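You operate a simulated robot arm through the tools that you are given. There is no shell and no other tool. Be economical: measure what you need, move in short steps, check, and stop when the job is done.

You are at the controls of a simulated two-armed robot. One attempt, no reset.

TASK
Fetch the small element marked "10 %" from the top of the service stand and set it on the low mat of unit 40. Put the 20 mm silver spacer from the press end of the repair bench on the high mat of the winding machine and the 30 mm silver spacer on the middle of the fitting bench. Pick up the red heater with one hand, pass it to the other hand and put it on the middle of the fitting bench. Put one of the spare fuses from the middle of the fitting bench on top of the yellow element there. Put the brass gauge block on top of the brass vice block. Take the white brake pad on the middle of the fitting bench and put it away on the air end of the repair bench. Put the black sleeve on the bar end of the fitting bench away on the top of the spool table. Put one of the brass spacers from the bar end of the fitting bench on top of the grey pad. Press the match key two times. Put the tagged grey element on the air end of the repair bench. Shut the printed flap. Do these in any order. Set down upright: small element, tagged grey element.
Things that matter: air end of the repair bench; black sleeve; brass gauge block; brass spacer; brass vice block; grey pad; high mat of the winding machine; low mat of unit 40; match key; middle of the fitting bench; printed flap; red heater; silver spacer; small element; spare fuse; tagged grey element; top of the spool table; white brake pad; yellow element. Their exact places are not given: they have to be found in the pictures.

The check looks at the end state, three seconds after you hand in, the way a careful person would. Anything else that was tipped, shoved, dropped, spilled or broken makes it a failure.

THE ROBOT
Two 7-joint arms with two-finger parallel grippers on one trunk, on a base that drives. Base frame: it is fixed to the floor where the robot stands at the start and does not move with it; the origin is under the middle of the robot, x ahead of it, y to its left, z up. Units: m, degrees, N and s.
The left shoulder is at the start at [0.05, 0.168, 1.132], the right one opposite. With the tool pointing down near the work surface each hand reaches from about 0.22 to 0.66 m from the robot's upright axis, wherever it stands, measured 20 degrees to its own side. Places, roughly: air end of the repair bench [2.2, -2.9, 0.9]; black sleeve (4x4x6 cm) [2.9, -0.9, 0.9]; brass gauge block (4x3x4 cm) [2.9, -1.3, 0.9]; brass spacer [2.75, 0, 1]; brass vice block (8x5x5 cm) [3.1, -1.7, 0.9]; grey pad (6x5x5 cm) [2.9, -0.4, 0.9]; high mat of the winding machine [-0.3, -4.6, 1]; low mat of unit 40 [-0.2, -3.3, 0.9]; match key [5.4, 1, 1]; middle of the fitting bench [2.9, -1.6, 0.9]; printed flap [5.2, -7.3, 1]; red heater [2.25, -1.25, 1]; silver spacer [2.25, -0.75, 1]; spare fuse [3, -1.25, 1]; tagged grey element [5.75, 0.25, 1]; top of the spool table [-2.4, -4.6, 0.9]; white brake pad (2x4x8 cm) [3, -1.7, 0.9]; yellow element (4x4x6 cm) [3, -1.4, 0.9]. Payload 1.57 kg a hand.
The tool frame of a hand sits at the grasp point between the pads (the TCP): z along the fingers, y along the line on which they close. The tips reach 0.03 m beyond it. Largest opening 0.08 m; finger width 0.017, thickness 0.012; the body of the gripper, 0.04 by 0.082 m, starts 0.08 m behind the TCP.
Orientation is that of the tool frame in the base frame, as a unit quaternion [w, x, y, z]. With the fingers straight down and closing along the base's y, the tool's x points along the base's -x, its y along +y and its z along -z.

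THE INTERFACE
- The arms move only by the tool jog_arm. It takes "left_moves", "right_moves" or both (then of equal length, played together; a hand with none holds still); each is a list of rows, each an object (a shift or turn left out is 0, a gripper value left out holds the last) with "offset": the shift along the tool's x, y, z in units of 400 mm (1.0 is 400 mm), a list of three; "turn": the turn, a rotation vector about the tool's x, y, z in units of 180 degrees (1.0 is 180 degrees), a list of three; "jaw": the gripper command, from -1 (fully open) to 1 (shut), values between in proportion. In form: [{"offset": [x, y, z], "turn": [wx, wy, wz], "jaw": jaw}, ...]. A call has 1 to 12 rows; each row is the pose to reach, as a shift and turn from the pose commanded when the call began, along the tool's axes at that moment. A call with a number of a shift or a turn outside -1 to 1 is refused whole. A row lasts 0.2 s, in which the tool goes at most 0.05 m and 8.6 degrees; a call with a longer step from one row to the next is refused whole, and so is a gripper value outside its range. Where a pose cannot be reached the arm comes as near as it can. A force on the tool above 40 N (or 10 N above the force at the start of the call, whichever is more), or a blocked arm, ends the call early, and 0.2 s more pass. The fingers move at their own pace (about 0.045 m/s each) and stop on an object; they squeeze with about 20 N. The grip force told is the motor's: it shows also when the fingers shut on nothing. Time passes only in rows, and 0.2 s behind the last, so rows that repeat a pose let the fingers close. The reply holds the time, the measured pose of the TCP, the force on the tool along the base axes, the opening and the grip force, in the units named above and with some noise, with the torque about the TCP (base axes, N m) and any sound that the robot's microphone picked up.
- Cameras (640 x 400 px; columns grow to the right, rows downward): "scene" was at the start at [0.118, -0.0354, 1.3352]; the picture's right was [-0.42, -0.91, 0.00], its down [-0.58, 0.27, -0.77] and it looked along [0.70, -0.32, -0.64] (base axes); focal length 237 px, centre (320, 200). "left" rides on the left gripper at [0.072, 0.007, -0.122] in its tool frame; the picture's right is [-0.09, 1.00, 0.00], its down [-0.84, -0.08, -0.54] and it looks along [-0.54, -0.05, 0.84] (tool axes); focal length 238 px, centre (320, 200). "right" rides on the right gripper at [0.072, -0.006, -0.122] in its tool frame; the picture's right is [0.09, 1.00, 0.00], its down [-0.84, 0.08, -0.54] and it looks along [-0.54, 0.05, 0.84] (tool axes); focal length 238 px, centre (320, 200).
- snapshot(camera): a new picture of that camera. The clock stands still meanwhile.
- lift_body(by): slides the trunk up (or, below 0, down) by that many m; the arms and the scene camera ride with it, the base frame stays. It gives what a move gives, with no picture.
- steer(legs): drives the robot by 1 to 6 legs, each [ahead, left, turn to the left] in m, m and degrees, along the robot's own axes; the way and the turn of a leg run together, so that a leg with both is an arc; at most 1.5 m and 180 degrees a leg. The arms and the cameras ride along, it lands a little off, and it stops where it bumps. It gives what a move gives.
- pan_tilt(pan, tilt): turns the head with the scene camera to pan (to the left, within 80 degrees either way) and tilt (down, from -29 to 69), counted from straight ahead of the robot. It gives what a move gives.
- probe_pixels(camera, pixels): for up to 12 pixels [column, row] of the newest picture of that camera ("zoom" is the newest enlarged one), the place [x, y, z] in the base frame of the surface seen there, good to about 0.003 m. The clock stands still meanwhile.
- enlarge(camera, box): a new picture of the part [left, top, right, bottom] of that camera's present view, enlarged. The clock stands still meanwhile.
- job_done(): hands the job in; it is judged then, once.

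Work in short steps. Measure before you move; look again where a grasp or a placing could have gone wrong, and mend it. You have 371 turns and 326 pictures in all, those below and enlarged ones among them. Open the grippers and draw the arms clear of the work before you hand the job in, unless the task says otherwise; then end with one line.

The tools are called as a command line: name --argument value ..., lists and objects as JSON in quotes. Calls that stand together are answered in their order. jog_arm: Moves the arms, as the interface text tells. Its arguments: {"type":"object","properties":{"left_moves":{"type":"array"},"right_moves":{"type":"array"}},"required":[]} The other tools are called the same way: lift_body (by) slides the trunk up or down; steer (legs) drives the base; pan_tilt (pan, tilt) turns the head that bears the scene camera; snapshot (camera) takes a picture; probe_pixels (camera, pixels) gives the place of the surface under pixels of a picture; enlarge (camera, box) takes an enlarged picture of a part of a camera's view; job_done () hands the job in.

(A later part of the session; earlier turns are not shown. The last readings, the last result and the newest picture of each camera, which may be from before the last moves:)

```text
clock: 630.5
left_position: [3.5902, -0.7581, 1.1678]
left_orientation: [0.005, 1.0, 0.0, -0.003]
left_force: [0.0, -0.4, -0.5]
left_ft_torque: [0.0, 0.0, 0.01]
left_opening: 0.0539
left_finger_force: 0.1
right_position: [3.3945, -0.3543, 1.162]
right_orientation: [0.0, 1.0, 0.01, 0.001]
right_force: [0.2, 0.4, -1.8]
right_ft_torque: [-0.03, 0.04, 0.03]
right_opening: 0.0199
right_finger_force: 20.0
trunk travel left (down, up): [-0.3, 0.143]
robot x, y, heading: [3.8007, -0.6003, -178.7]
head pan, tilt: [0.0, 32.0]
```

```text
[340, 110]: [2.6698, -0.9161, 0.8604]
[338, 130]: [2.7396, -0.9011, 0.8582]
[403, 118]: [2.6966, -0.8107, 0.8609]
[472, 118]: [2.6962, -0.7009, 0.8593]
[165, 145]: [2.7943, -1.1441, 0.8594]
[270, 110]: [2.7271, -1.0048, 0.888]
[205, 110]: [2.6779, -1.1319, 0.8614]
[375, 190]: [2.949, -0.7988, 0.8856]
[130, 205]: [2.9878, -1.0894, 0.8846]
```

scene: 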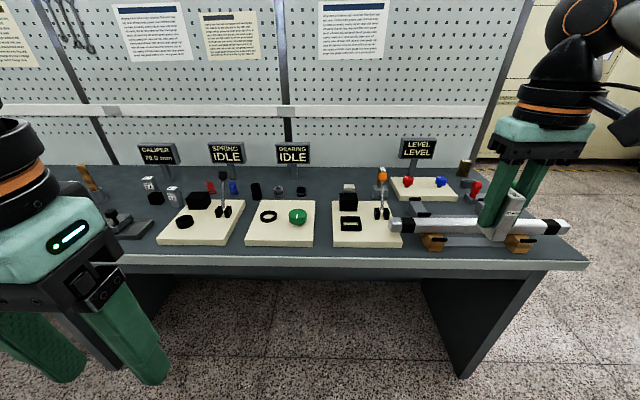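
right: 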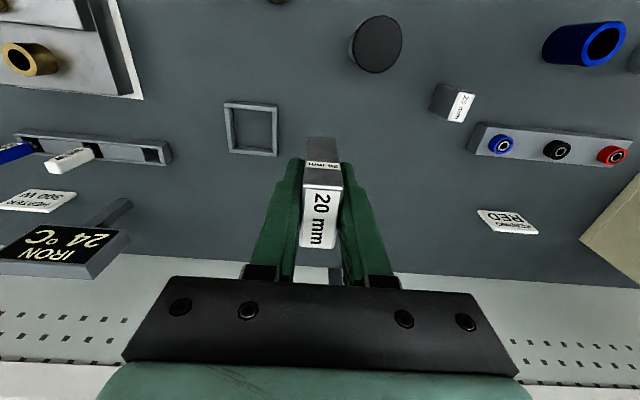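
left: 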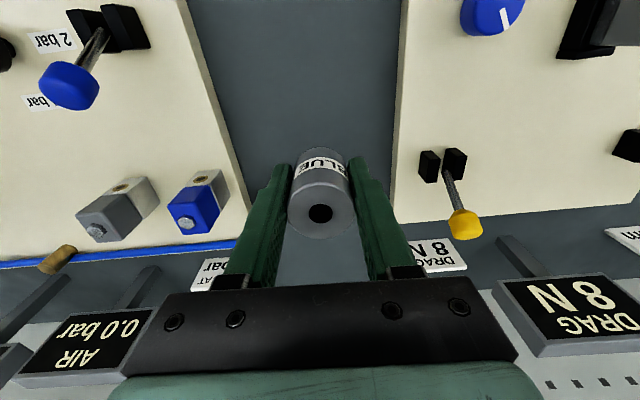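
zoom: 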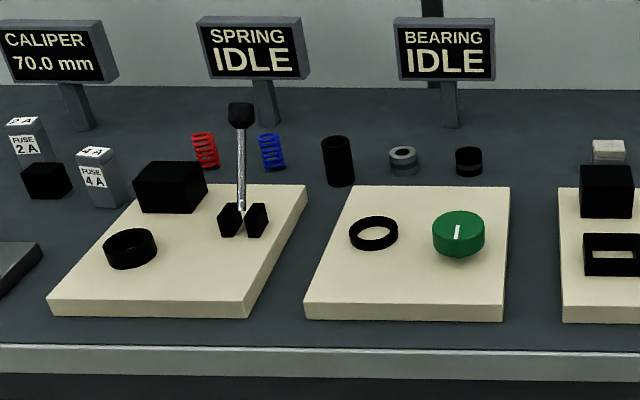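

The tall black cylinder at zoom (338,160) is the sleeve. I move in to base ≈[3.38,−0.71] and view it with the left camera.

steer --legs '[[0.42, 0.12, -1.3]]'

jog_arm --left_moves '[{"offset": [-0.1, 0, 0], "jaw": -1}, {"offset": [-0.2, 0, 0]}, {"offset": [-0.3, 0, 0]}, {"offset": [-0.4, 0, 0]}, {"offset": [-0.5, 0, 0]}]'

snapshot --camera "left"

snapshot --camera "scene"

```text
clock: 633.1
left_position: [3.1703, -0.8697, 1.1678]
left_orientation: [0.005, 1.0, -0.017, -0.003]
left_force: [-0.2, -0.2, 0.0]
left_ft_torque: [-0.04, 0.0, -0.03]
left_opening: 0.054
left_finger_force: 0.0
right_position: [2.9866, -0.4603, 1.1634]
right_orientation: [-0.001, 1.0, -0.007, 0.0]
right_force: [-0.1, -0.9, -1.5]
right_ft_torque: [-0.02, -0.03, -0.01]
right_opening: 0.0196
right_finger_force: 19.5
trunk travel left (down, up): [-0.3, 0.143]
robot x, y, heading: [3.3875, -0.7202, 179.0]
head pan, tilt: [0.0, 32.0]
```

```text
clock: 634.3
left_position: [2.9707, -0.8616, 1.1697]
left_orientation: [0.006, 1.0, -0.018, -0.003]
left_force: [-0.3, 0.1, -0.5]
left_ft_torque: [0.02, 0.0, 0.0]
left_opening: 0.08
left_finger_force: 0.0
right_position: [2.987, -0.4585, 1.1634]
right_orientation: [-0.001, 1.0, -0.007, 0.0]
right_force: [0.1, 0.0, -2.0]
right_ft_torque: [0.0, 0.01, -0.03]
right_opening: 0.0197
right_finger_force: 19.9
trunk travel left (down, up): [-0.3, 0.143]
robot x, y, heading: [3.3875, -0.718, 179.3]
head pan, tilt: [0.0, 32.0]
```

```text
137 pictures are left
```

left: 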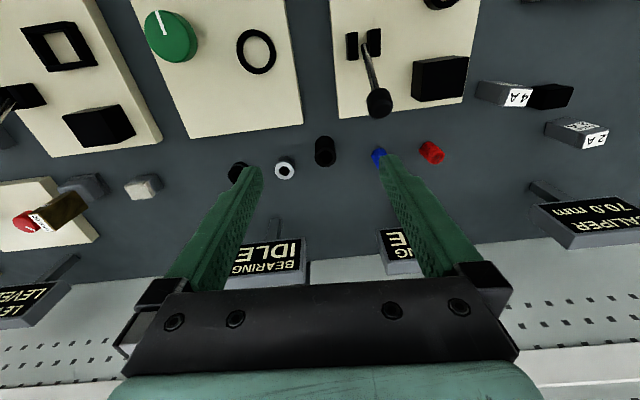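

```text
136 pictures are left
```

scene: 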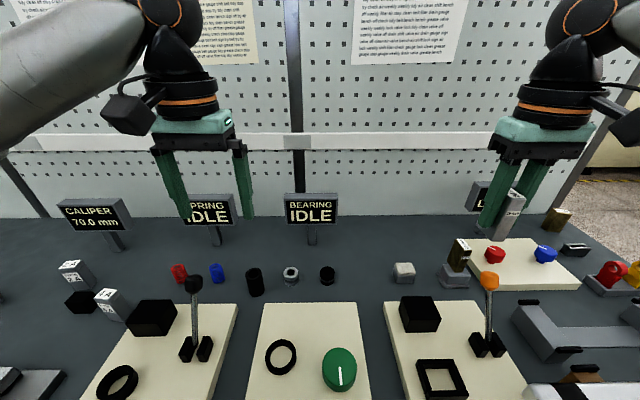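

enlarge --camera "left" --box '[270, 115, 390, 195]'

probe_pixels --camera "zoom" --pixels '[[255, 180], [345, 190], [300, 160], [300, 230], [300, 200], [300, 120], [80, 280], [580, 190], [255, 220]]'

enlarge --camera "scene" --box '[160, 240, 350, 320]'

probe_pixels --camera "zoom" --pixels '[[318, 95], [318, 130], [318, 180], [295, 140], [345, 140]]'

```text
5.00 times, centred on (330, 155) of left
```

zoom: 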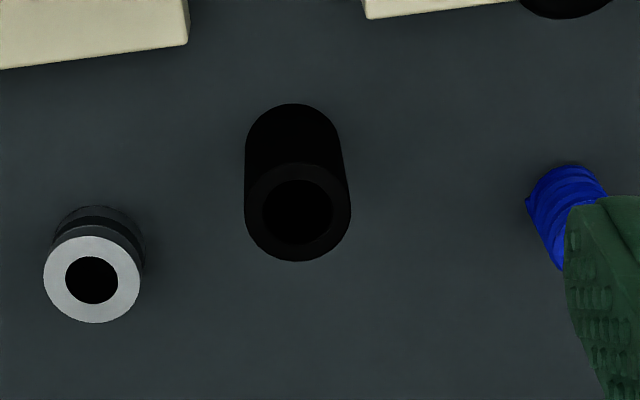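

```text
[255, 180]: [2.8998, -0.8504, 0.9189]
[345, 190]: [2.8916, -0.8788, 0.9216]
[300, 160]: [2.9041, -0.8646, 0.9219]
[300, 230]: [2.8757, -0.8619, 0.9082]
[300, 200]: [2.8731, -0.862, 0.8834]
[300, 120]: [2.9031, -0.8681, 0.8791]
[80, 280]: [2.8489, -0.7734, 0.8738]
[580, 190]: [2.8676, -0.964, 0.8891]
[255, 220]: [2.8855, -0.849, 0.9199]
```

```text
3.37 times, centred on (255, 280) of scene
```

zoom: 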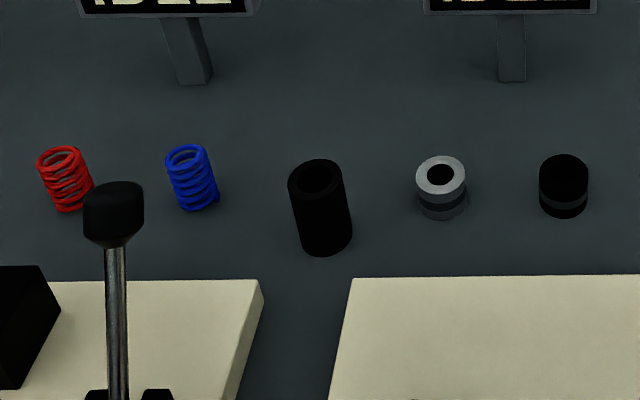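

```text
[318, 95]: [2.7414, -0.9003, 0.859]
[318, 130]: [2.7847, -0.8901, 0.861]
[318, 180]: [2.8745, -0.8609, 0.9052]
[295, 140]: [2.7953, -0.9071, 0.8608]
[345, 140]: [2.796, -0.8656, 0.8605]
```

Sleeve centre ≈[2.887,−0.864], z 0.86–0.921. I move above and check.

jog_arm --left_moves '[{"offset": [-0.1, 0.007, 0]}, {"offset": [-0.21, 0.0145, 0]}, {"offset": [-0.21, 0.0145, 0.12]}, {"offset": [-0.21, 0.0145, 0.24]}, {"offset": [-0.21, 0.0145, 0.36]}, {"offset": [-0.21, 0.0145, 0.46]}]'

snapshot --camera "left"

```text
clock: 635.7
left_position: [2.8823, -0.8674, 0.9854]
left_orientation: [0.005, 1.0, -0.017, -0.005]
left_force: [0.5, 0.3, 0.2]
left_ft_torque: [-0.02, -0.05, 0.03]
left_opening: 0.0799
left_finger_force: 0.1
right_position: [2.9867, -0.4589, 1.1627]
right_orientation: [-0.001, 1.0, -0.007, 0.001]
right_force: [0.3, -0.9, -1.0]
right_ft_torque: [0.04, -0.02, 0.01]
right_opening: 0.0198
right_finger_force: 20.3
trunk travel left (down, up): [-0.3, 0.143]
robot x, y, heading: [3.3819, -0.7175, 179.2]
head pan, tilt: [0.0, 32.0]
```

```text
133 pictures are left
```

left: 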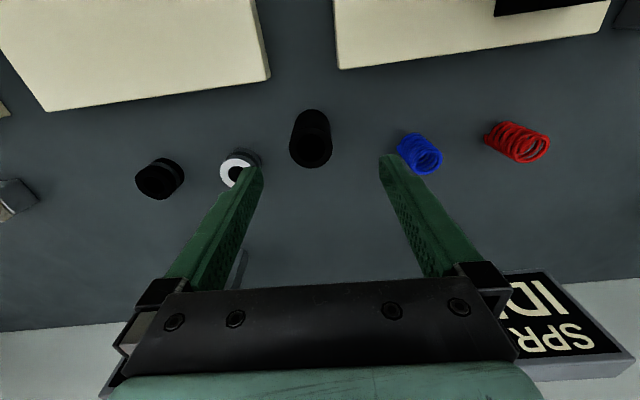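

Sleeve is ~6 mm to the +y side. I shift, narrow the opening to 6 cm, descend and close.

jog_arm --left_moves '[{"offset": [0.01, -0.015, 0], "jaw": -0.5}, {"offset": [0.01, -0.015, 0.1], "jaw": -0.5}, {"offset": [0.01, -0.015, 0.19]}, {"offset": [0.01, -0.015, 0.215]}, {"offset": [0.01, -0.015, 0.215], "jaw": 1}, {"offset": [0.01, -0.015, 0.215], "jaw": 1}, {"offset": [0.01, -0.015, 0.215], "jaw": 1}, {"offset": [0.01, -0.015, 0.215], "jaw": 1}]'

snapshot --camera "left"

```text
clock: 637.5
left_position: [2.8856, -0.8608, 0.8992]
left_orientation: [0.005, 1.0, -0.018, -0.002]
left_force: [-0.2, 0.1, 0.9]
left_ft_torque: [0.03, 0.02, 0.0]
left_opening: 0.0346
left_finger_force: 20.2
right_position: [2.9875, -0.4594, 1.1627]
right_orientation: [-0.001, 1.0, -0.006, 0.001]
right_force: [0.2, -0.2, -0.5]
right_ft_torque: [0.01, -0.03, -0.01]
right_opening: 0.0198
right_finger_force: 20.6
trunk travel left (down, up): [-0.3, 0.143]
robot x, y, heading: [3.3848, -0.7203, 179.3]
head pan, tilt: [0.0, 32.0]
```

```text
132 pictures are left
```

left: 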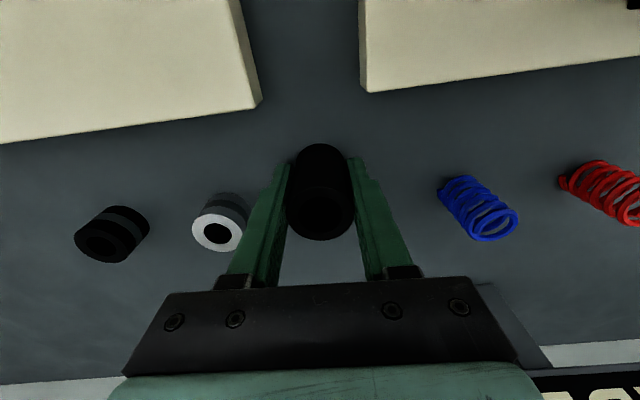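

Sleeve gripped. Lift, then start the trip west: back off, north, then west past the bench end.

jog_arm --left_moves '[{"offset": [0, 0, -0.1]}, {"offset": [0, 0, -0.2]}, {"offset": [0, 0, -0.3]}, {"offset": [0, 0, -0.4]}, {"offset": [0, 0, -0.5]}, {"offset": [0, 0, -0.6]}, {"offset": [0.1, 0, -0.68]}, {"offset": [0.2, 0, -0.7]}, {"offset": [0.3, 0, -0.7]}]'

snapshot --camera "left"

steer --legs '[[-0.45, 0, 0], [0, 0, -90], [1.5, 0, 0], [0, 0, 90], [1.5, 0, 0], [1.0, 0, 0]]'

pan_tilt --pan 0 --tilt 20

snapshot --camera "scene"

```text
refused: row 7 steps farther than a row can; nothing moved
```

```text
131 pictures are left
```

left: 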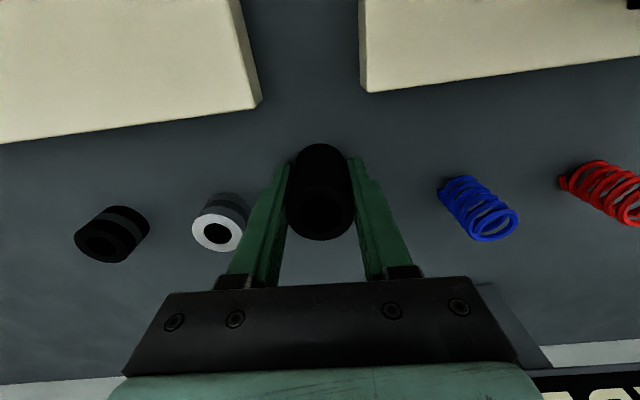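

```text
clock: 666.5
left_position: [0.9236, 0.5777, 0.8992]
left_orientation: [0.005, 1.0, 0.003, -0.002]
left_force: [-0.3, 1.0, 0.3]
left_ft_torque: [-0.03, 0.0, -0.01]
left_opening: 0.0346
left_finger_force: 19.8
right_position: [1.0073, 0.984, 1.1634]
right_orientation: [0.0, 1.0, 0.012, 0.001]
right_force: [0.1, -1.3, -0.6]
right_ft_torque: [-0.01, 0.01, 0.05]
right_opening: 0.02
right_finger_force: 19.8
trunk travel left (down, up): [-0.3, 0.143]
robot x, y, heading: [1.414, 0.7397, -178.4]
head pan, tilt: [0.0, 32.0]
```

```text
clock: 667.2
left_position: [0.9232, 0.5782, 0.8987]
left_orientation: [0.006, 1.0, 0.003, -0.002]
left_force: [0.9, -0.1, 0.5]
left_ft_torque: [0.03, -0.01, 0.01]
left_opening: 0.0347
left_finger_force: 20.1
right_position: [1.0087, 0.9828, 1.1632]
right_orientation: [0.0, 1.0, 0.013, 0.001]
right_force: [0.3, 0.5, -1.8]
right_ft_torque: [0.01, 0.01, -0.02]
right_opening: 0.0199
right_finger_force: 19.8
trunk travel left (down, up): [-0.3, 0.143]
robot x, y, heading: [1.4133, 0.7411, -178.4]
head pan, tilt: [0.0, 20.0]
```

```text
130 pictures are left
```

scene: 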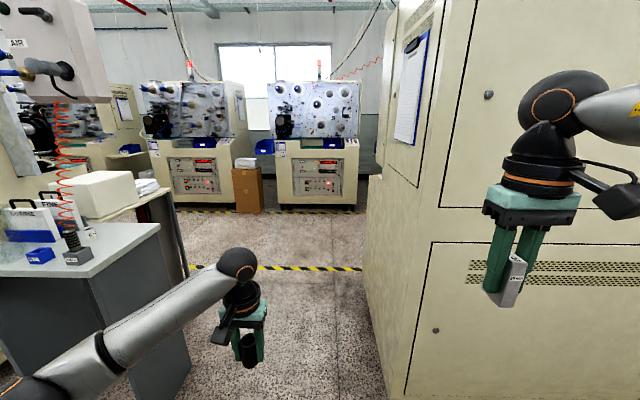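

The lift was refused, yet the base drove — I dragged the sleeve back over the bench through the gap between boards; I must check that bench later. Now I lift the left hand properly.

jog_arm --left_moves '[{"offset": [0, 0, -0.1]}, {"offset": [0, 0, -0.2]}, {"offset": [0, 0, -0.3]}, {"offset": [0, 0, -0.4]}, {"offset": [0, 0, -0.5]}, {"offset": [0.05, 0, -0.6]}, {"offset": [0.12, 0, -0.68]}, {"offset": [0.22, 0, -0.7]}, {"offset": [0.32, 0, -0.7]}]'

snapshot --camera "left"

```text
clock: 669.2
left_position: [1.056, 0.5825, 1.1767]
left_orientation: [0.006, 1.0, 0.003, -0.002]
left_force: [0.4, -0.9, -0.9]
left_ft_torque: [-0.02, 0.02, 0.02]
left_opening: 0.0347
left_finger_force: 20.4
right_position: [1.0078, 0.9837, 1.1645]
right_orientation: [-0.001, 1.0, 0.012, 0.001]
right_force: [-0.7, 0.0, -2.0]
right_ft_torque: [-0.01, -0.02, 0.0]
right_opening: 0.02
right_finger_force: 19.9
trunk travel left (down, up): [-0.3, 0.143]
robot x, y, heading: [1.4165, 0.742, -178.4]
head pan, tilt: [0.0, 20.0]
```

```text
129 pictures are left
```

left: 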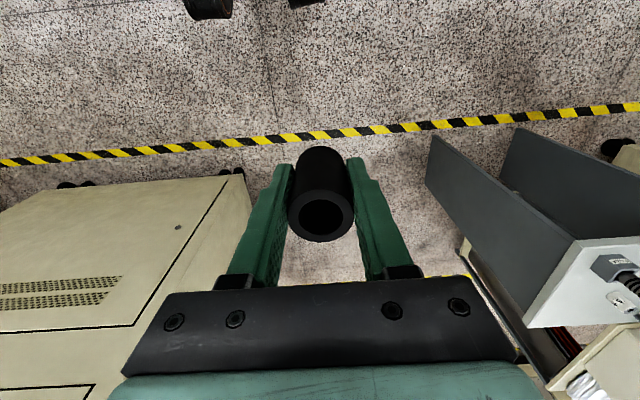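

Sleeve is intact. I continue west through the gap, then south down the west aisle.

steer --legs '[[0, 0.27, -1.6], [1.4, 0, 0], [1.2, 0, 0], [0, 0, 90], [1.5, 0, 0], [1.5, 0, 0]]'

pan_tilt --pan 10 --tilt 18

snapshot --camera "scene"

```text
clock: 701.3
left_position: [-1.2595, -2.8448, 1.1765]
left_orientation: [0.005, 0.732, 0.681, 0.002]
left_force: [-1.0, 0.4, -1.0]
left_ft_torque: [0.04, 0.02, 0.01]
left_opening: 0.0348
left_finger_force: 19.6
right_position: [-1.66, -2.8604, 1.1633]
right_orientation: [-0.001, 0.725, 0.689, 0.002]
right_force: [0.3, 0.4, -1.4]
right_ft_torque: [-0.03, -0.01, -0.01]
right_opening: 0.0197
right_finger_force: 20.0
trunk travel left (down, up): [-0.3, 0.143]
robot x, y, heading: [-1.3885, -2.4742, -92.7]
head pan, tilt: [0.0, 20.0]
```

```text
clock: 702.0
left_position: [-1.2576, -2.8458, 1.1763]
left_orientation: [0.005, 0.732, 0.681, 0.001]
left_force: [0.1, -1.2, -0.4]
left_ft_torque: [-0.01, 0.0, 0.03]
left_opening: 0.0344
left_finger_force: 20.5
right_position: [-1.6616, -2.8592, 1.1637]
right_orientation: [-0.001, 0.726, 0.688, 0.001]
right_force: [-0.3, -0.8, -1.4]
right_ft_torque: [0.04, 0.0, 0.02]
right_opening: 0.0197
right_finger_force: 19.6
trunk travel left (down, up): [-0.3, 0.143]
robot x, y, heading: [-1.3887, -2.4699, -92.7]
head pan, tilt: [10.0, 18.0]
```

```text
128 pictures are left
```

scene: 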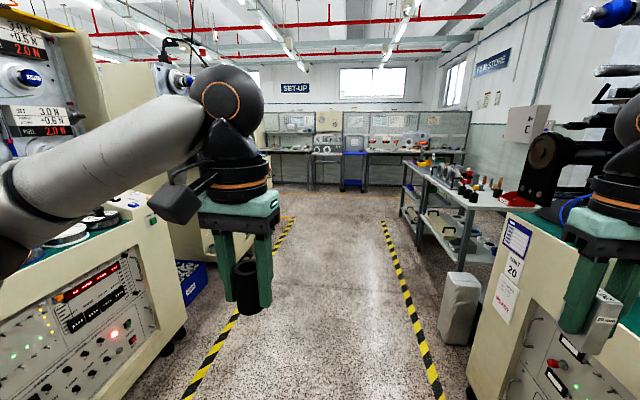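

I go on to y≈−4.4 and face the winding machine (+x).

steer --legs '[[1.0, 0.12, 2.7], [0.95, 0, 0], [0, 0, 90]]'

pan_tilt --pan -5 --tilt 25

snapshot --camera "scene"

```text
clock: 715.6
left_position: [-0.9247, -4.3276, 1.1784]
left_orientation: [0.003, 0.045, 0.999, 0.005]
left_force: [0.2, -0.8, -0.7]
left_ft_torque: [0.0, 0.0, 0.0]
left_opening: 0.0348
left_finger_force: 20.3
right_position: [-0.9177, -4.7292, 1.1632]
right_orientation: [-0.001, 0.036, 0.999, 0.0]
right_force: [0.1, 0.1, -1.0]
right_ft_torque: [-0.01, 0.02, -0.01]
right_opening: 0.0199
right_finger_force: 20.4
trunk travel left (down, up): [-0.3, 0.143]
robot x, y, heading: [-1.3014, -4.4576, -4.2]
head pan, tilt: [10.0, 18.0]
```

```text
clock: 716.4
left_position: [-0.9245, -4.3273, 1.1772]
left_orientation: [0.004, 0.045, 0.999, 0.005]
left_force: [0.2, 0.9, 0.1]
left_ft_torque: [0.0, -0.01, 0.01]
left_opening: 0.0348
left_finger_force: 20.0
right_position: [-0.9175, -4.7309, 1.163]
right_orientation: [-0.001, 0.036, 0.999, 0.0]
right_force: [-0.3, 0.0, -1.0]
right_ft_torque: [-0.04, -0.01, 0.02]
right_opening: 0.0198
right_finger_force: 20.1
trunk travel left (down, up): [-0.3, 0.143]
robot x, y, heading: [-1.3006, -4.4502, -4.0]
head pan, tilt: [-5.0, 25.0]
```

```text
127 pictures are left
```

scene: 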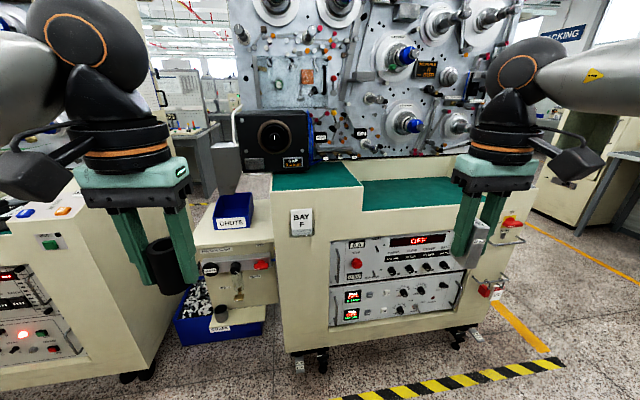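

High mat at (315,177), low mat at (410,192). I probe them.

probe_pixels --camera "scene" --pixels '[[290, 183], [345, 183], [315, 170], [315, 185], [280, 175], [355, 172], [420, 192], [265, 140], [330, 210], [350, 165]]'

enlarge --camera "scene" --box '[220, 100, 480, 240]'

```text
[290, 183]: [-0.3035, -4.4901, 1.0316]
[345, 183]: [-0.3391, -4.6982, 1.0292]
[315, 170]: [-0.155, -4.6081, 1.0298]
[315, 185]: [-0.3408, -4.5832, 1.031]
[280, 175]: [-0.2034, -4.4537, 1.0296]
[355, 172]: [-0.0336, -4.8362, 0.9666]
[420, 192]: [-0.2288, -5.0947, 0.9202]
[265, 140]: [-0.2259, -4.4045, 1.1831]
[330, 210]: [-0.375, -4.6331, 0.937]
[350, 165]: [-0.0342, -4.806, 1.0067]
```

```text
2.46 times, centred on (350, 170) of scene
```

zoom: 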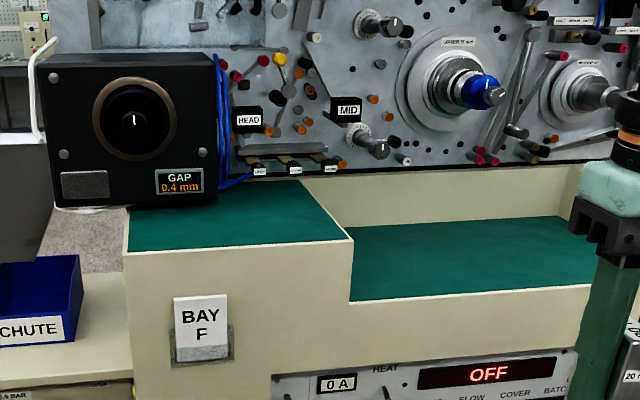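

Mat z 1.030 (x −0.35…−0.15, y −4.45…−4.73), GAP box at its back left. I probe the box's right edge and mat's right edge, and raise the trunk 0.1 m.

probe_pixels --camera "zoom" --pixels '[[210, 120], [205, 190], [345, 238], [330, 220], [135, 245], [290, 165], [250, 120]]'

lift_body --by 0.1

steer --legs '[[0, 0, 4], [0.55, 0.02, 0]]'

pan_tilt --pan -10 --tilt 40

snapshot --camera "scene"

```text
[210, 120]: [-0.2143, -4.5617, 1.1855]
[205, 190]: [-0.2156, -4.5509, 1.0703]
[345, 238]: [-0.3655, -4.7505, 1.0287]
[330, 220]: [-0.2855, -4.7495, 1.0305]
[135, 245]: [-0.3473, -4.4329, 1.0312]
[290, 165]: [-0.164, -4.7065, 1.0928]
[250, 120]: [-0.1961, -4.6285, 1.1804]
```

```text
clock: 717.7
left_position: [-0.9233, -4.328, 1.2769]
left_orientation: [0.003, 0.045, 0.999, 0.005]
left_force: [-0.1, 0.4, -1.8]
left_ft_torque: [-0.01, 0.0, 0.0]
left_opening: 0.0346
left_finger_force: 19.9
right_position: [-0.9168, -4.7313, 1.2626]
right_orientation: [-0.001, 0.036, 0.999, 0.0]
right_force: [0.0, 0.6, -1.4]
right_ft_torque: [-0.02, 0.01, 0.02]
right_opening: 0.0198
right_finger_force: 19.7
trunk travel left (down, up): [-0.4, 0.043]
robot x, y, heading: [-1.2974, -4.4512, -4.2]
head pan, tilt: [-5.0, 25.0]
```

```text
clock: 721.3
left_position: [-0.4021, -4.2783, 1.2774]
left_orientation: [0.002, 0.008, 1.0, 0.005]
left_force: [0.8, -0.5, -0.1]
left_ft_torque: [-0.02, 0.06, 0.01]
left_opening: 0.0347
left_finger_force: 20.1
right_position: [-0.3644, -4.6792, 1.2632]
right_orientation: [-0.001, -0.002, 1.0, -0.001]
right_force: [-0.5, -0.5, -1.8]
right_ft_torque: [0.02, 0.02, 0.02]
right_opening: 0.0197
right_finger_force: 20.2
trunk travel left (down, up): [-0.4, 0.043]
robot x, y, heading: [-0.7666, -4.4274, 0.4]
head pan, tilt: [-5.0, 25.0]
```

```text
clock: 722.0
left_position: [-0.4025, -4.2776, 1.2764]
left_orientation: [0.003, 0.009, 1.0, 0.005]
left_force: [-0.5, 0.3, -1.0]
left_ft_torque: [0.0, 0.01, 0.03]
left_opening: 0.0347
left_finger_force: 20.2
right_position: [-0.364, -4.6799, 1.2638]
right_orientation: [-0.001, -0.002, 1.0, -0.001]
right_force: [-0.2, -0.3, -1.7]
right_ft_torque: [0.01, -0.02, 0.03]
right_opening: 0.0197
right_finger_force: 20.1
trunk travel left (down, up): [-0.4, 0.043]
robot x, y, heading: [-0.7663, -4.4311, 0.3]
head pan, tilt: [-10.0, 40.0]
```

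```text
125 pictures are left
```

scene: 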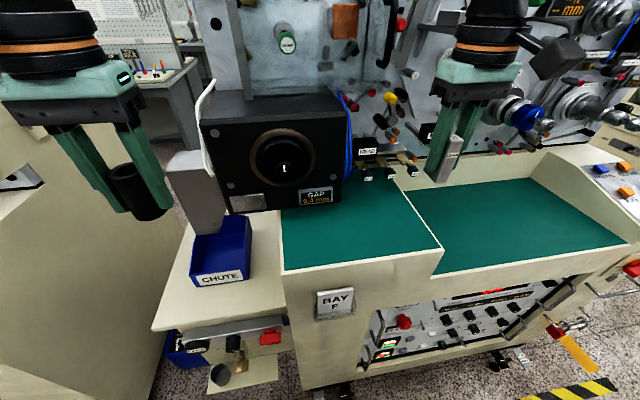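

Free mat in front. I carry the spacer to [−0.285,−4.65] and down to TCP 1.081.

jog_arm --right_moves '[{"offset": [-0.1, 0.04, 0]}, {"offset": [-0.1975, 0.075, 0]}, {"offset": [-0.1975, 0.075, 0.12]}, {"offset": [-0.1975, 0.075, 0.24]}, {"offset": [-0.1975, 0.075, 0.35]}, {"offset": [-0.1975, 0.075, 0.43]}, {"offset": [-0.1975, 0.075, 0.455]}, {"offset": [-0.1975, 0.075, 0.455]}]'

enlarge --camera "scene" --box '[260, 130, 470, 290]'

snapshot --camera "right"

```text
clock: 723.9
left_position: [-0.4019, -4.2785, 1.2778]
left_orientation: [0.003, 0.008, 1.0, 0.006]
left_force: [-0.5, 0.2, 0.1]
left_ft_torque: [0.01, -0.02, -0.02]
left_opening: 0.0346
left_finger_force: 19.8
right_position: [-0.2881, -4.6501, 1.0815]
right_orientation: [-0.001, -0.002, 1.0, 0.0]
right_force: [0.4, 1.2, -1.1]
right_ft_torque: [0.0, 0.02, 0.01]
right_opening: 0.0199
right_finger_force: 19.8
trunk travel left (down, up): [-0.4, 0.043]
robot x, y, heading: [-0.7672, -4.4289, -0.1]
head pan, tilt: [-10.0, 40.0]
```

```text
2.50 times, centred on (365, 210) of scene
```

zoom: 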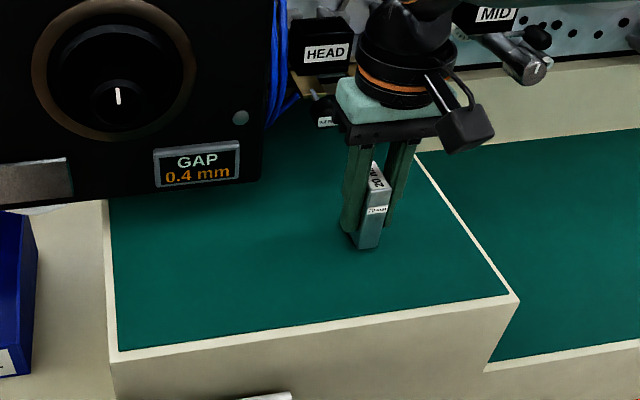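

```text
123 pictures are left
```

right: 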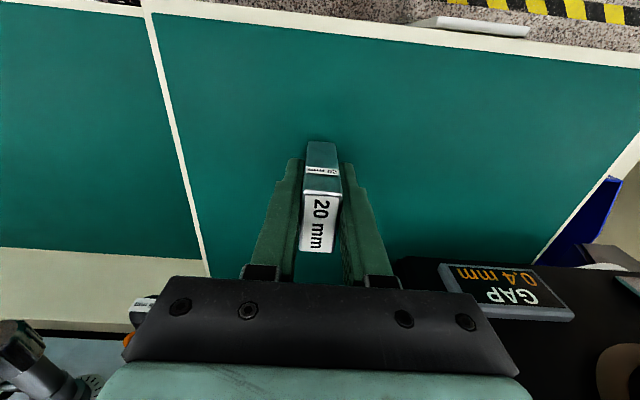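

Good. Lower 5 mm, release, and rise.

jog_arm --right_moves '[{"offset": [0, 0, 0.008]}, {"offset": [0, 0, 0.0125]}, {"offset": [0, 0, 0.0125]}, {"offset": [0, 0, 0.0125], "jaw": 0}, {"offset": [0, 0, 0.0125], "jaw": 0}, {"offset": [0, 0, 0.0125], "jaw": 0}, {"offset": [0, 0, -0.08]}, {"offset": [0, 0, -0.18]}, {"offset": [0, 0, -0.28]}, {"offset": [0, 0, -0.4]}, {"offset": [0.1, 0, -0.42]}, {"offset": [0.2, 0, -0.42]}]'

enlarge --camera "scene" --box '[260, 130, 470, 290]'

```text
clock: 726.5
left_position: [-0.4031, -4.2783, 1.278]
left_orientation: [0.003, 0.008, 1.0, 0.005]
left_force: [0.4, -0.3, -0.1]
left_ft_torque: [0.03, -0.01, 0.0]
left_opening: 0.0347
left_finger_force: 19.6
right_position: [-0.3672, -4.6532, 1.25]
right_orientation: [-0.001, -0.002, 1.0, -0.001]
right_force: [-0.8, 0.6, 0.0]
right_ft_torque: [0.02, 0.0, -0.02]
right_opening: 0.0401
right_finger_force: 0.2
trunk travel left (down, up): [-0.4, 0.043]
robot x, y, heading: [-0.7669, -4.4297, 0.3]
head pan, tilt: [-10.0, 40.0]
```

```text
2.50 times, centred on (365, 210) of scene
```

zoom: 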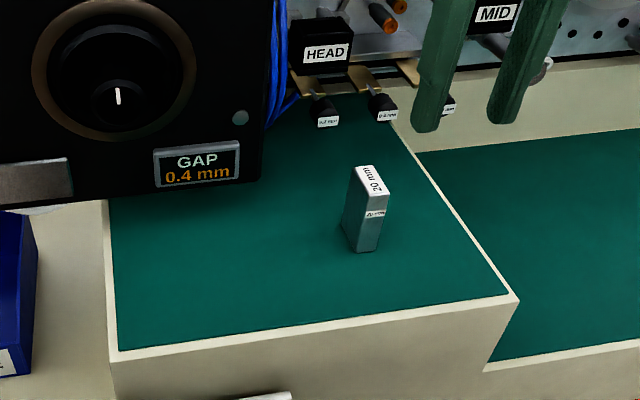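

Spacer placed. Now the spool table: back off, turn around, lower the trunk and look.

steer --legs '[[-0.45, 0, 0], [0, 0, 180]]'

lift_body --by -0.1

pan_tilt --pan 0 --tilt 28

snapshot --camera "scene"

```text
clock: 736.4
left_position: [-1.5771, -4.5673, 1.2769]
left_orientation: [0.006, 0.999, -0.031, -0.003]
left_force: [0.4, 0.7, -0.4]
left_ft_torque: [0.0, -0.01, 0.04]
left_opening: 0.0349
left_finger_force: 20.5
right_position: [-1.5958, -4.1916, 1.2489]
right_orientation: [0.0, 1.0, -0.02, 0.001]
right_force: [0.6, 0.3, -0.5]
right_ft_torque: [-0.03, 0.0, 0.0]
right_opening: 0.0398
right_finger_force: 0.1
trunk travel left (down, up): [-0.4, 0.043]
robot x, y, heading: [-1.2067, -4.4321, 177.2]
head pan, tilt: [-10.0, 40.0]
```

```text
clock: 737.7
left_position: [-1.5767, -4.5674, 1.1782]
left_orientation: [0.005, 0.999, -0.032, -0.003]
left_force: [-0.7, -0.1, -0.6]
left_ft_torque: [0.02, 0.02, 0.0]
left_opening: 0.0349
left_finger_force: 20.1
right_position: [-1.5949, -4.1912, 1.1487]
right_orientation: [0.0, 1.0, -0.021, 0.001]
right_force: [-0.5, 0.6, -0.6]
right_ft_torque: [0.03, 0.01, -0.03]
right_opening: 0.0399
right_finger_force: 0.0
trunk travel left (down, up): [-0.3, 0.143]
robot x, y, heading: [-1.2078, -4.4331, 177.7]
head pan, tilt: [-10.0, 40.0]
```

```text
clock: 738.4
left_position: [-1.5759, -4.5668, 1.1767]
left_orientation: [0.005, 0.999, -0.031, -0.003]
left_force: [-0.4, 0.3, 0.5]
left_ft_torque: [0.01, 0.01, 0.0]
left_opening: 0.0347
left_finger_force: 20.5
right_position: [-1.5953, -4.1904, 1.1487]
right_orientation: [-0.001, 1.0, -0.021, 0.001]
right_force: [0.8, -0.7, -0.1]
right_ft_torque: [-0.01, -0.01, 0.01]
right_opening: 0.0402
right_finger_force: 0.1
trunk travel left (down, up): [-0.3, 0.143]
robot x, y, heading: [-1.2042, -4.432, 177.7]
head pan, tilt: [0.0, 28.0]
```

```text
121 pictures are left
```

scene: 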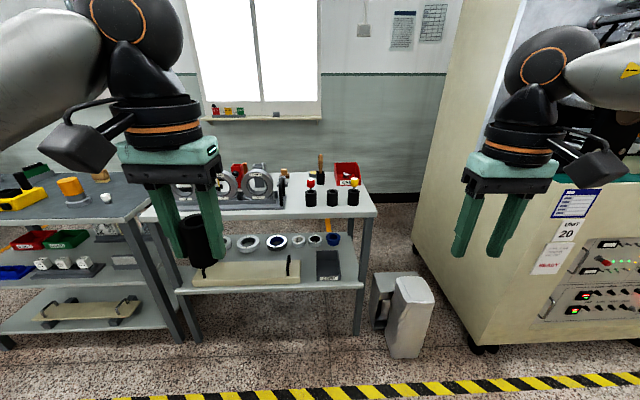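

enlarge --camera "scene" --box '[130, 140, 390, 290]'

probe_pixels --camera "zoom" --pixels '[[250, 190], [560, 160], [450, 155], [60, 190], [470, 180], [400, 175], [540, 120], [100, 200], [340, 180], [580, 180], [30, 150], [300, 185]]'

```text
2.46 times, centred on (260, 215) of scene
```

zoom: 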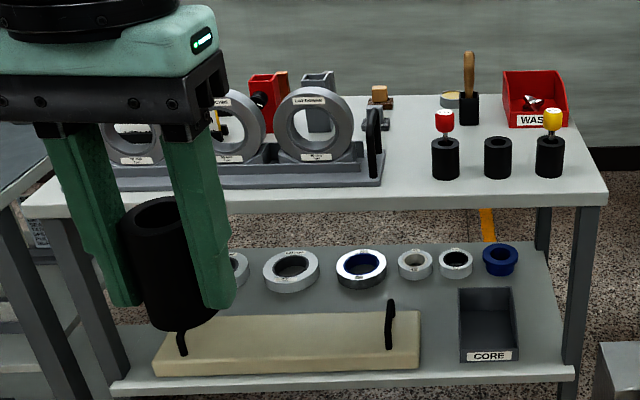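

```text
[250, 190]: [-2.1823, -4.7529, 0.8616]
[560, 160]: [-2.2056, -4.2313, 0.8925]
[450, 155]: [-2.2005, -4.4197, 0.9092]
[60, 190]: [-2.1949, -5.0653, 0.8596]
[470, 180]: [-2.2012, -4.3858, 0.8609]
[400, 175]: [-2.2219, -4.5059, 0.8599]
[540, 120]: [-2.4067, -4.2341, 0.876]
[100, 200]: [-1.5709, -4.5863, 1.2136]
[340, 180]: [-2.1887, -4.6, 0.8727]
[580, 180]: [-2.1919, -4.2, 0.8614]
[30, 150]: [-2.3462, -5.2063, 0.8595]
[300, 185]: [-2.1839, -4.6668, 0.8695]
```

Table top z 0.860; free area around [−2.3,−4.49] between the spool rack and the black holders. I drive closer and look down.

steer --legs '[[0.6, -0.1, 2.3]]'

jog_arm --left_moves '[{"offset": [0.05, 0.1, 0]}, {"offset": [0.1, 0.2, 0]}]'

pan_tilt --pan 5 --tilt 40

snapshot --camera "scene"

```text
clock: 741.8
left_position: [-2.1669, -4.4678, 1.1778]
left_orientation: [0.004, 1.0, -0.011, -0.002]
left_force: [0.5, 0.3, -0.9]
left_ft_torque: [0.02, -0.01, 0.0]
left_opening: 0.0349
left_finger_force: 20.1
right_position: [-2.2008, -4.0914, 1.1482]
right_orientation: [-0.002, 1.0, -0.002, 0.001]
right_force: [0.3, 0.6, 0.1]
right_ft_torque: [0.03, 0.01, 0.04]
right_opening: 0.0401
right_finger_force: 0.0
trunk travel left (down, up): [-0.3, 0.143]
robot x, y, heading: [-1.7992, -4.3202, 179.7]
head pan, tilt: [0.0, 28.0]
```

```text
clock: 742.4
left_position: [-2.129, -4.548, 1.1767]
left_orientation: [0.005, 1.0, -0.013, -0.003]
left_force: [0.0, 0.2, -0.7]
left_ft_torque: [-0.01, -0.01, 0.02]
left_opening: 0.0346
left_finger_force: 19.5
right_position: [-2.1997, -4.0926, 1.1496]
right_orientation: [0.0, 1.0, -0.001, 0.0]
right_force: [0.1, 0.0, -0.5]
right_ft_torque: [-0.02, -0.01, 0.02]
right_opening: 0.04
right_finger_force: 0.0
trunk travel left (down, up): [-0.3, 0.143]
robot x, y, heading: [-1.8, -4.3205, 179.6]
head pan, tilt: [0.0, 28.0]
```

```text
clock: 743.2
left_position: [-2.1301, -4.5461, 1.1771]
left_orientation: [0.006, 1.0, -0.011, -0.003]
left_force: [0.3, -0.7, -1.2]
left_ft_torque: [-0.01, -0.03, -0.01]
left_opening: 0.0348
left_finger_force: 20.0
right_position: [-2.1999, -4.0922, 1.1489]
right_orientation: [-0.001, 1.0, -0.002, 0.002]
right_force: [0.5, 0.4, 0.0]
right_ft_torque: [0.02, 0.0, -0.02]
right_opening: 0.0399
right_finger_force: 0.0
trunk travel left (down, up): [-0.3, 0.143]
robot x, y, heading: [-1.8031, -4.3165, 179.4]
head pan, tilt: [5.0, 40.0]
```

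```text
119 pictures are left
```

scene: 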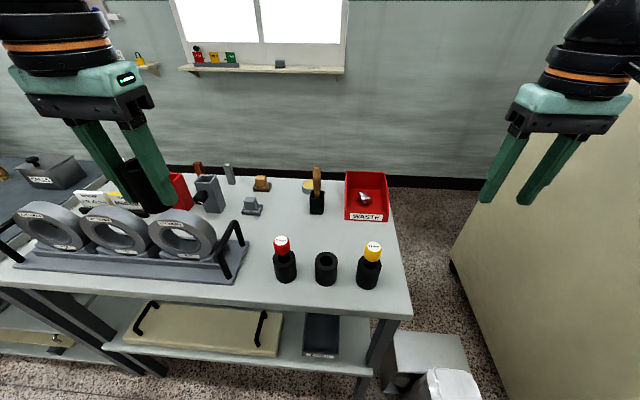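

probe_pixels --camera "scene" --pixels '[[283, 222], [300, 235], [345, 238], [285, 260], [326, 258], [370, 262], [317, 212], [250, 215], [240, 240], [345, 218], [280, 195], [380, 300]]'

enlarge --camera "scene" --box '[200, 160, 420, 320]'

```text
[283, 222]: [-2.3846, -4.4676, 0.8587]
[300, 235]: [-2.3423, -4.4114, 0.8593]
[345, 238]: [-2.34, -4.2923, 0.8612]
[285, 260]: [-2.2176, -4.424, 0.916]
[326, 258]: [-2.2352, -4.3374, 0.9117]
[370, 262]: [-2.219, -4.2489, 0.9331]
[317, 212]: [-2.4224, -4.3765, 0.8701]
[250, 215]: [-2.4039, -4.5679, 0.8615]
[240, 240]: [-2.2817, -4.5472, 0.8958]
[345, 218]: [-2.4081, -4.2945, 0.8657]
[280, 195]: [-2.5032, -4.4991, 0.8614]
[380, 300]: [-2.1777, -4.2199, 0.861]
```

```text
2.50 times, centred on (310, 240) of scene
```

zoom: 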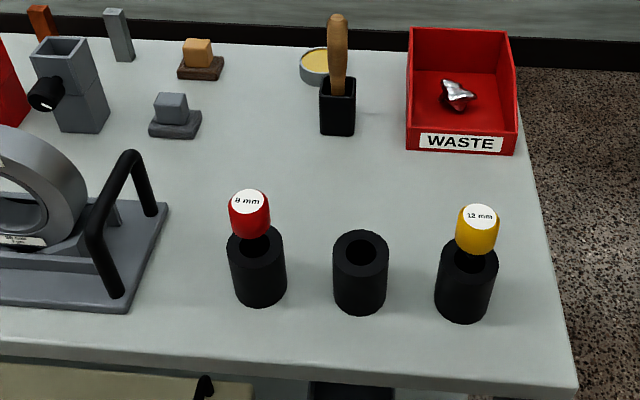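

I choose [−2.325,−4.47]. Moving the left hand over it, then part-way down.

jog_arm --left_moves '[{"offset": [-0.1, -0.04, 0]}, {"offset": [-0.2, -0.08, 0]}, {"offset": [-0.3, -0.12, 0]}, {"offset": [-0.4, -0.16, 0]}, {"offset": [-0.4875, -0.178, 0]}, {"offset": [-0.4875, -0.178, 0.12]}, {"offset": [-0.4875, -0.178, 0.24]}, {"offset": [-0.4875, -0.178, 0.36]}, {"offset": [-0.4875, -0.178, 0.45]}, {"offset": [-0.4875, -0.178, 0.45]}]'

snapshot --camera "left"

snapshot --camera "scene"

```text
clock: 745.4
left_position: [-2.3265, -4.4757, 0.9998]
left_orientation: [0.005, 1.0, -0.011, -0.004]
left_force: [0.5, 0.2, -0.3]
left_ft_torque: [-0.01, -0.02, 0.02]
left_opening: 0.035
left_finger_force: 19.9
right_position: [-2.2005, -4.0914, 1.1479]
right_orientation: [-0.001, 1.0, -0.001, 0.001]
right_force: [-0.4, 0.1, 0.6]
right_ft_torque: [0.01, 0.01, 0.0]
right_opening: 0.0402
right_finger_force: 0.0
trunk travel left (down, up): [-0.3, 0.143]
robot x, y, heading: [-1.8041, -4.3161, 179.9]
head pan, tilt: [5.0, 40.0]
```

```text
117 pictures are left
```

left: 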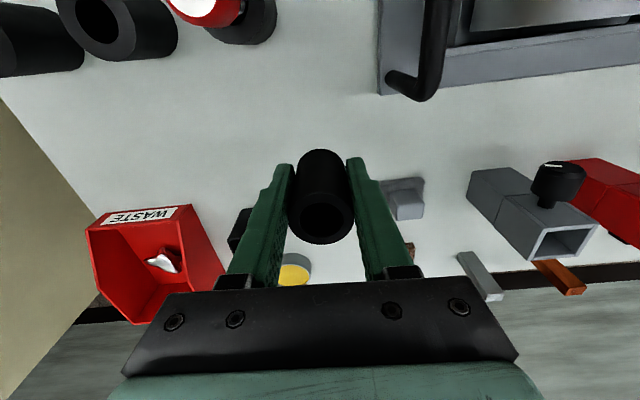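

```text
116 pictures are left
```

scene: 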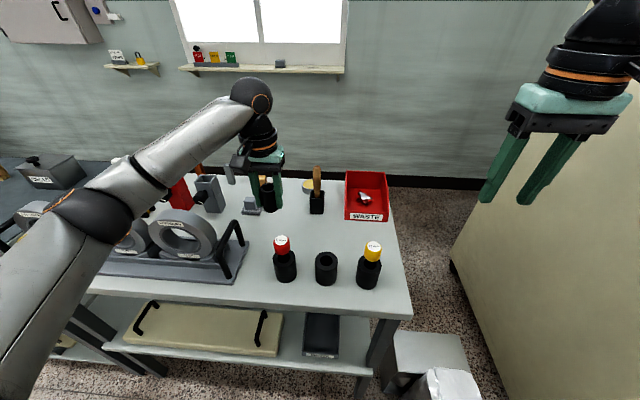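

Clear around. I descend to TCP ≈0.902, release slightly and rise.

jog_arm --left_moves '[{"offset": [0, 0, 0.1]}, {"offset": [0, 0, 0.19]}, {"offset": [0, 0, 0.235]}, {"offset": [0, 0, 0.245]}, {"offset": [0, 0, 0.245]}, {"offset": [0, 0, 0.245], "jaw": -0.15}, {"offset": [0, 0, 0.245], "jaw": -0.15}, {"offset": [0, 0, 0.245], "jaw": -0.15}, {"offset": [0, 0, 0.15]}, {"offset": [0, 0, 0.04]}, {"offset": [0, 0, -0.08]}, {"offset": [0, 0, -0.2]}]'

snapshot --camera "left"

```text
clock: 748.0
left_position: [-2.3234, -4.4724, 1.0815]
left_orientation: [0.006, 1.0, -0.012, -0.003]
left_force: [0.5, 0.1, 0.7]
left_ft_torque: [0.0, 0.0, 0.02]
left_opening: 0.0459
left_finger_force: 0.1
right_position: [-2.1996, -4.0923, 1.1491]
right_orientation: [0.0, 1.0, -0.002, 0.001]
right_force: [-0.7, -0.4, -1.0]
right_ft_torque: [0.04, 0.0, 0.04]
right_opening: 0.0402
right_finger_force: 0.1
trunk travel left (down, up): [-0.3, 0.143]
robot x, y, heading: [-1.807, -4.321, 179.7]
head pan, tilt: [5.0, 40.0]
```

```text
115 pictures are left
```

left: 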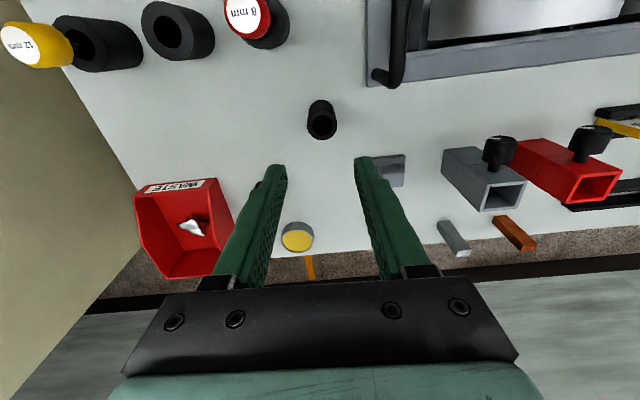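

Sleeve stands on the spool table. I retract and back off; then return to check the fitting bench's bar end.

jog_arm --left_moves '[{"offset": [0, 0, -0.12]}, {"offset": [0, 0, -0.24]}, {"offset": [0.1, 0, -0.26]}, {"offset": [0.2, 0, -0.26]}, {"offset": [0.3, 0, -0.26]}, {"offset": [0.4, 0, -0.26]}]'

snapshot --camera "scene"

steer --legs '[[-0.6, 0, 0], [0, 0, -90], [1.5, 0, 0], [1.5, 0, 0], [1.5, 0, 0], [0.25, 0, 0]]'

```text
clock: 749.4
left_position: [-2.162, -4.4772, 1.1841]
left_orientation: [0.005, 1.0, -0.012, -0.003]
left_force: [0.5, 0.4, 0.4]
left_ft_torque: [-0.01, -0.02, -0.01]
left_opening: 0.0461
left_finger_force: 0.0
right_position: [-2.2004, -4.0932, 1.1491]
right_orientation: [0.0, 1.0, -0.002, 0.0]
right_force: [-0.7, 0.4, -0.3]
right_ft_torque: [-0.02, -0.01, 0.0]
right_opening: 0.0402
right_finger_force: 0.0
trunk travel left (down, up): [-0.3, 0.143]
robot x, y, heading: [-1.7981, -4.3219, 179.8]
head pan, tilt: [5.0, 40.0]
```

```text
114 pictures are left
```

scene: 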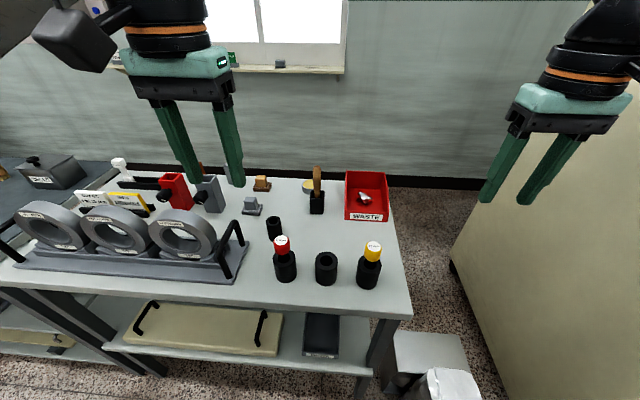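

```text
clock: 778.7
left_position: [-1.224, 0.7124, 1.1844]
left_orientation: [-0.001, -0.685, 0.728, 0.005]
left_force: [0.2, -0.2, -0.8]
left_ft_torque: [-0.04, -0.01, 0.03]
left_opening: 0.046
left_finger_force: 0.0
right_position: [-0.8387, 0.7363, 1.1484]
right_orientation: [0.0, -0.693, 0.721, -0.002]
right_force: [0.1, 1.0, 0.5]
right_ft_torque: [-0.02, 0.0, -0.01]
right_opening: 0.0401
right_finger_force: 0.1
trunk travel left (down, up): [-0.3, 0.143]
robot x, y, heading: [-1.0808, 0.3472, 87.7]
head pan, tilt: [5.0, 40.0]
```

steer --legs '[[0, 0, -87.7], [0, 0.12, 0], [1.4, 0, 0], [1.3, 0, 0], [0.3, 0.35, 0], [1.5, 0, 0]]'

steer --legs '[[0.45, 0, 0], [0, 0, -90], [1.5, 0, 0], [0, 0, -90]]'

pan_tilt --pan 0 --tilt 32

snapshot --camera "scene"

```text
clock: 806.1
left_position: [3.8697, 0.9354, 1.184]
left_orientation: [0.002, 0.021, 1.0, 0.005]
left_force: [-0.1, 0.5, 0.0]
left_ft_torque: [-0.03, -0.02, 0.0]
left_opening: 0.046
left_finger_force: 0.1
right_position: [3.9008, 0.5526, 1.1487]
right_orientation: [0.0, 0.01, 1.0, 0.0]
right_force: [-0.7, -0.7, 0.2]
right_ft_torque: [0.0, -0.01, 0.0]
right_opening: 0.0402
right_finger_force: 0.0
trunk travel left (down, up): [-0.3, 0.143]
robot x, y, heading: [3.5069, 0.785, -1.2]
head pan, tilt: [5.0, 40.0]
```

```text
clock: 823.2
left_position: [3.6091, -0.863, 1.1847]
left_orientation: [0.006, 1.0, 0.012, -0.004]
left_force: [-1.2, -0.3, 0.1]
left_ft_torque: [0.0, -0.01, -0.01]
left_opening: 0.0459
left_finger_force: 0.1
right_position: [3.5539, -0.4822, 1.1479]
right_orientation: [0.0, 1.0, 0.023, 0.0]
right_force: [1.3, -0.6, 0.5]
right_ft_torque: [0.02, -0.02, -0.01]
right_opening: 0.04
right_finger_force: 0.0
trunk travel left (down, up): [-0.3, 0.143]
robot x, y, heading: [3.9616, -0.6915, -177.4]
head pan, tilt: [5.0, 40.0]
```

```text
clock: 823.9
left_position: [3.6092, -0.863, 1.1852]
left_orientation: [0.005, 1.0, 0.012, -0.003]
left_force: [0.3, 0.7, 0.1]
left_ft_torque: [-0.01, 0.03, -0.03]
left_opening: 0.046
left_finger_force: 0.0
right_position: [3.5536, -0.4819, 1.1493]
right_orientation: [-0.001, 1.0, 0.023, 0.001]
right_force: [-0.1, 0.1, 0.1]
right_ft_torque: [-0.01, 0.0, 0.0]
right_opening: 0.0398
right_finger_force: 0.1
trunk travel left (down, up): [-0.3, 0.143]
robot x, y, heading: [3.9587, -0.6918, -177.2]
head pan, tilt: [0.0, 32.0]
```

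```text
113 pictures are left
```

scene: 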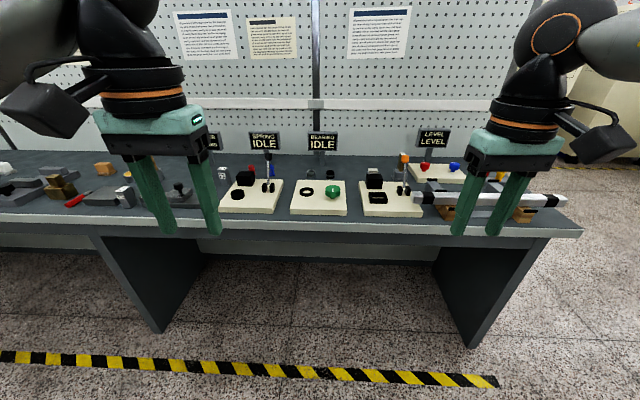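

Boards look in place. I drive to the earlier viewpoint for a direct comparison.

steer --legs '[[0.57, 0.0, -3.5]]'

snapshot --camera "scene"

probe_pixels --camera "scene" --pixels '[[238, 305], [262, 305], [355, 303], [386, 303], [193, 282], [280, 357], [340, 355], [291, 270], [217, 268]]'

```text
clock: 827.1
left_position: [3.0371, -0.8467, 1.1838]
left_orientation: [0.005, 1.0, -0.02, -0.003]
left_force: [-0.9, -0.8, 0.7]
left_ft_torque: [0.01, -0.03, 0.0]
left_opening: 0.0462
left_finger_force: 0.1
right_position: [3.0054, -0.4632, 1.149]
right_orientation: [0.0, 1.0, -0.009, 0.0]
right_force: [-0.4, 0.9, 0.5]
right_ft_torque: [0.01, -0.05, 0.01]
right_opening: 0.0397
right_finger_force: 0.0
trunk travel left (down, up): [-0.3, 0.143]
robot x, y, heading: [3.4009, -0.6928, 179.0]
head pan, tilt: [0.0, 32.0]
```

```text
112 pictures are left
```

scene: 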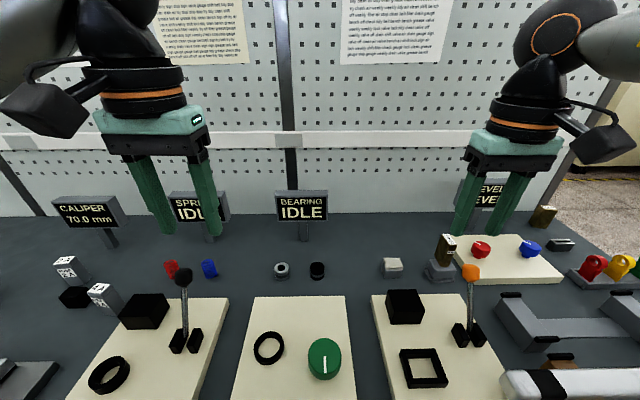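

```text
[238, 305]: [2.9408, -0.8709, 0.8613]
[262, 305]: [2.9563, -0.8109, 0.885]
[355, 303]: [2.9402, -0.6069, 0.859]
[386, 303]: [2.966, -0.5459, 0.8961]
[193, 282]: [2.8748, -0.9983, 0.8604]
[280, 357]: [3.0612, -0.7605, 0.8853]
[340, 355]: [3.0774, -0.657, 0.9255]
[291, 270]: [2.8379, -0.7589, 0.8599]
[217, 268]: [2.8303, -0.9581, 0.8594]
```

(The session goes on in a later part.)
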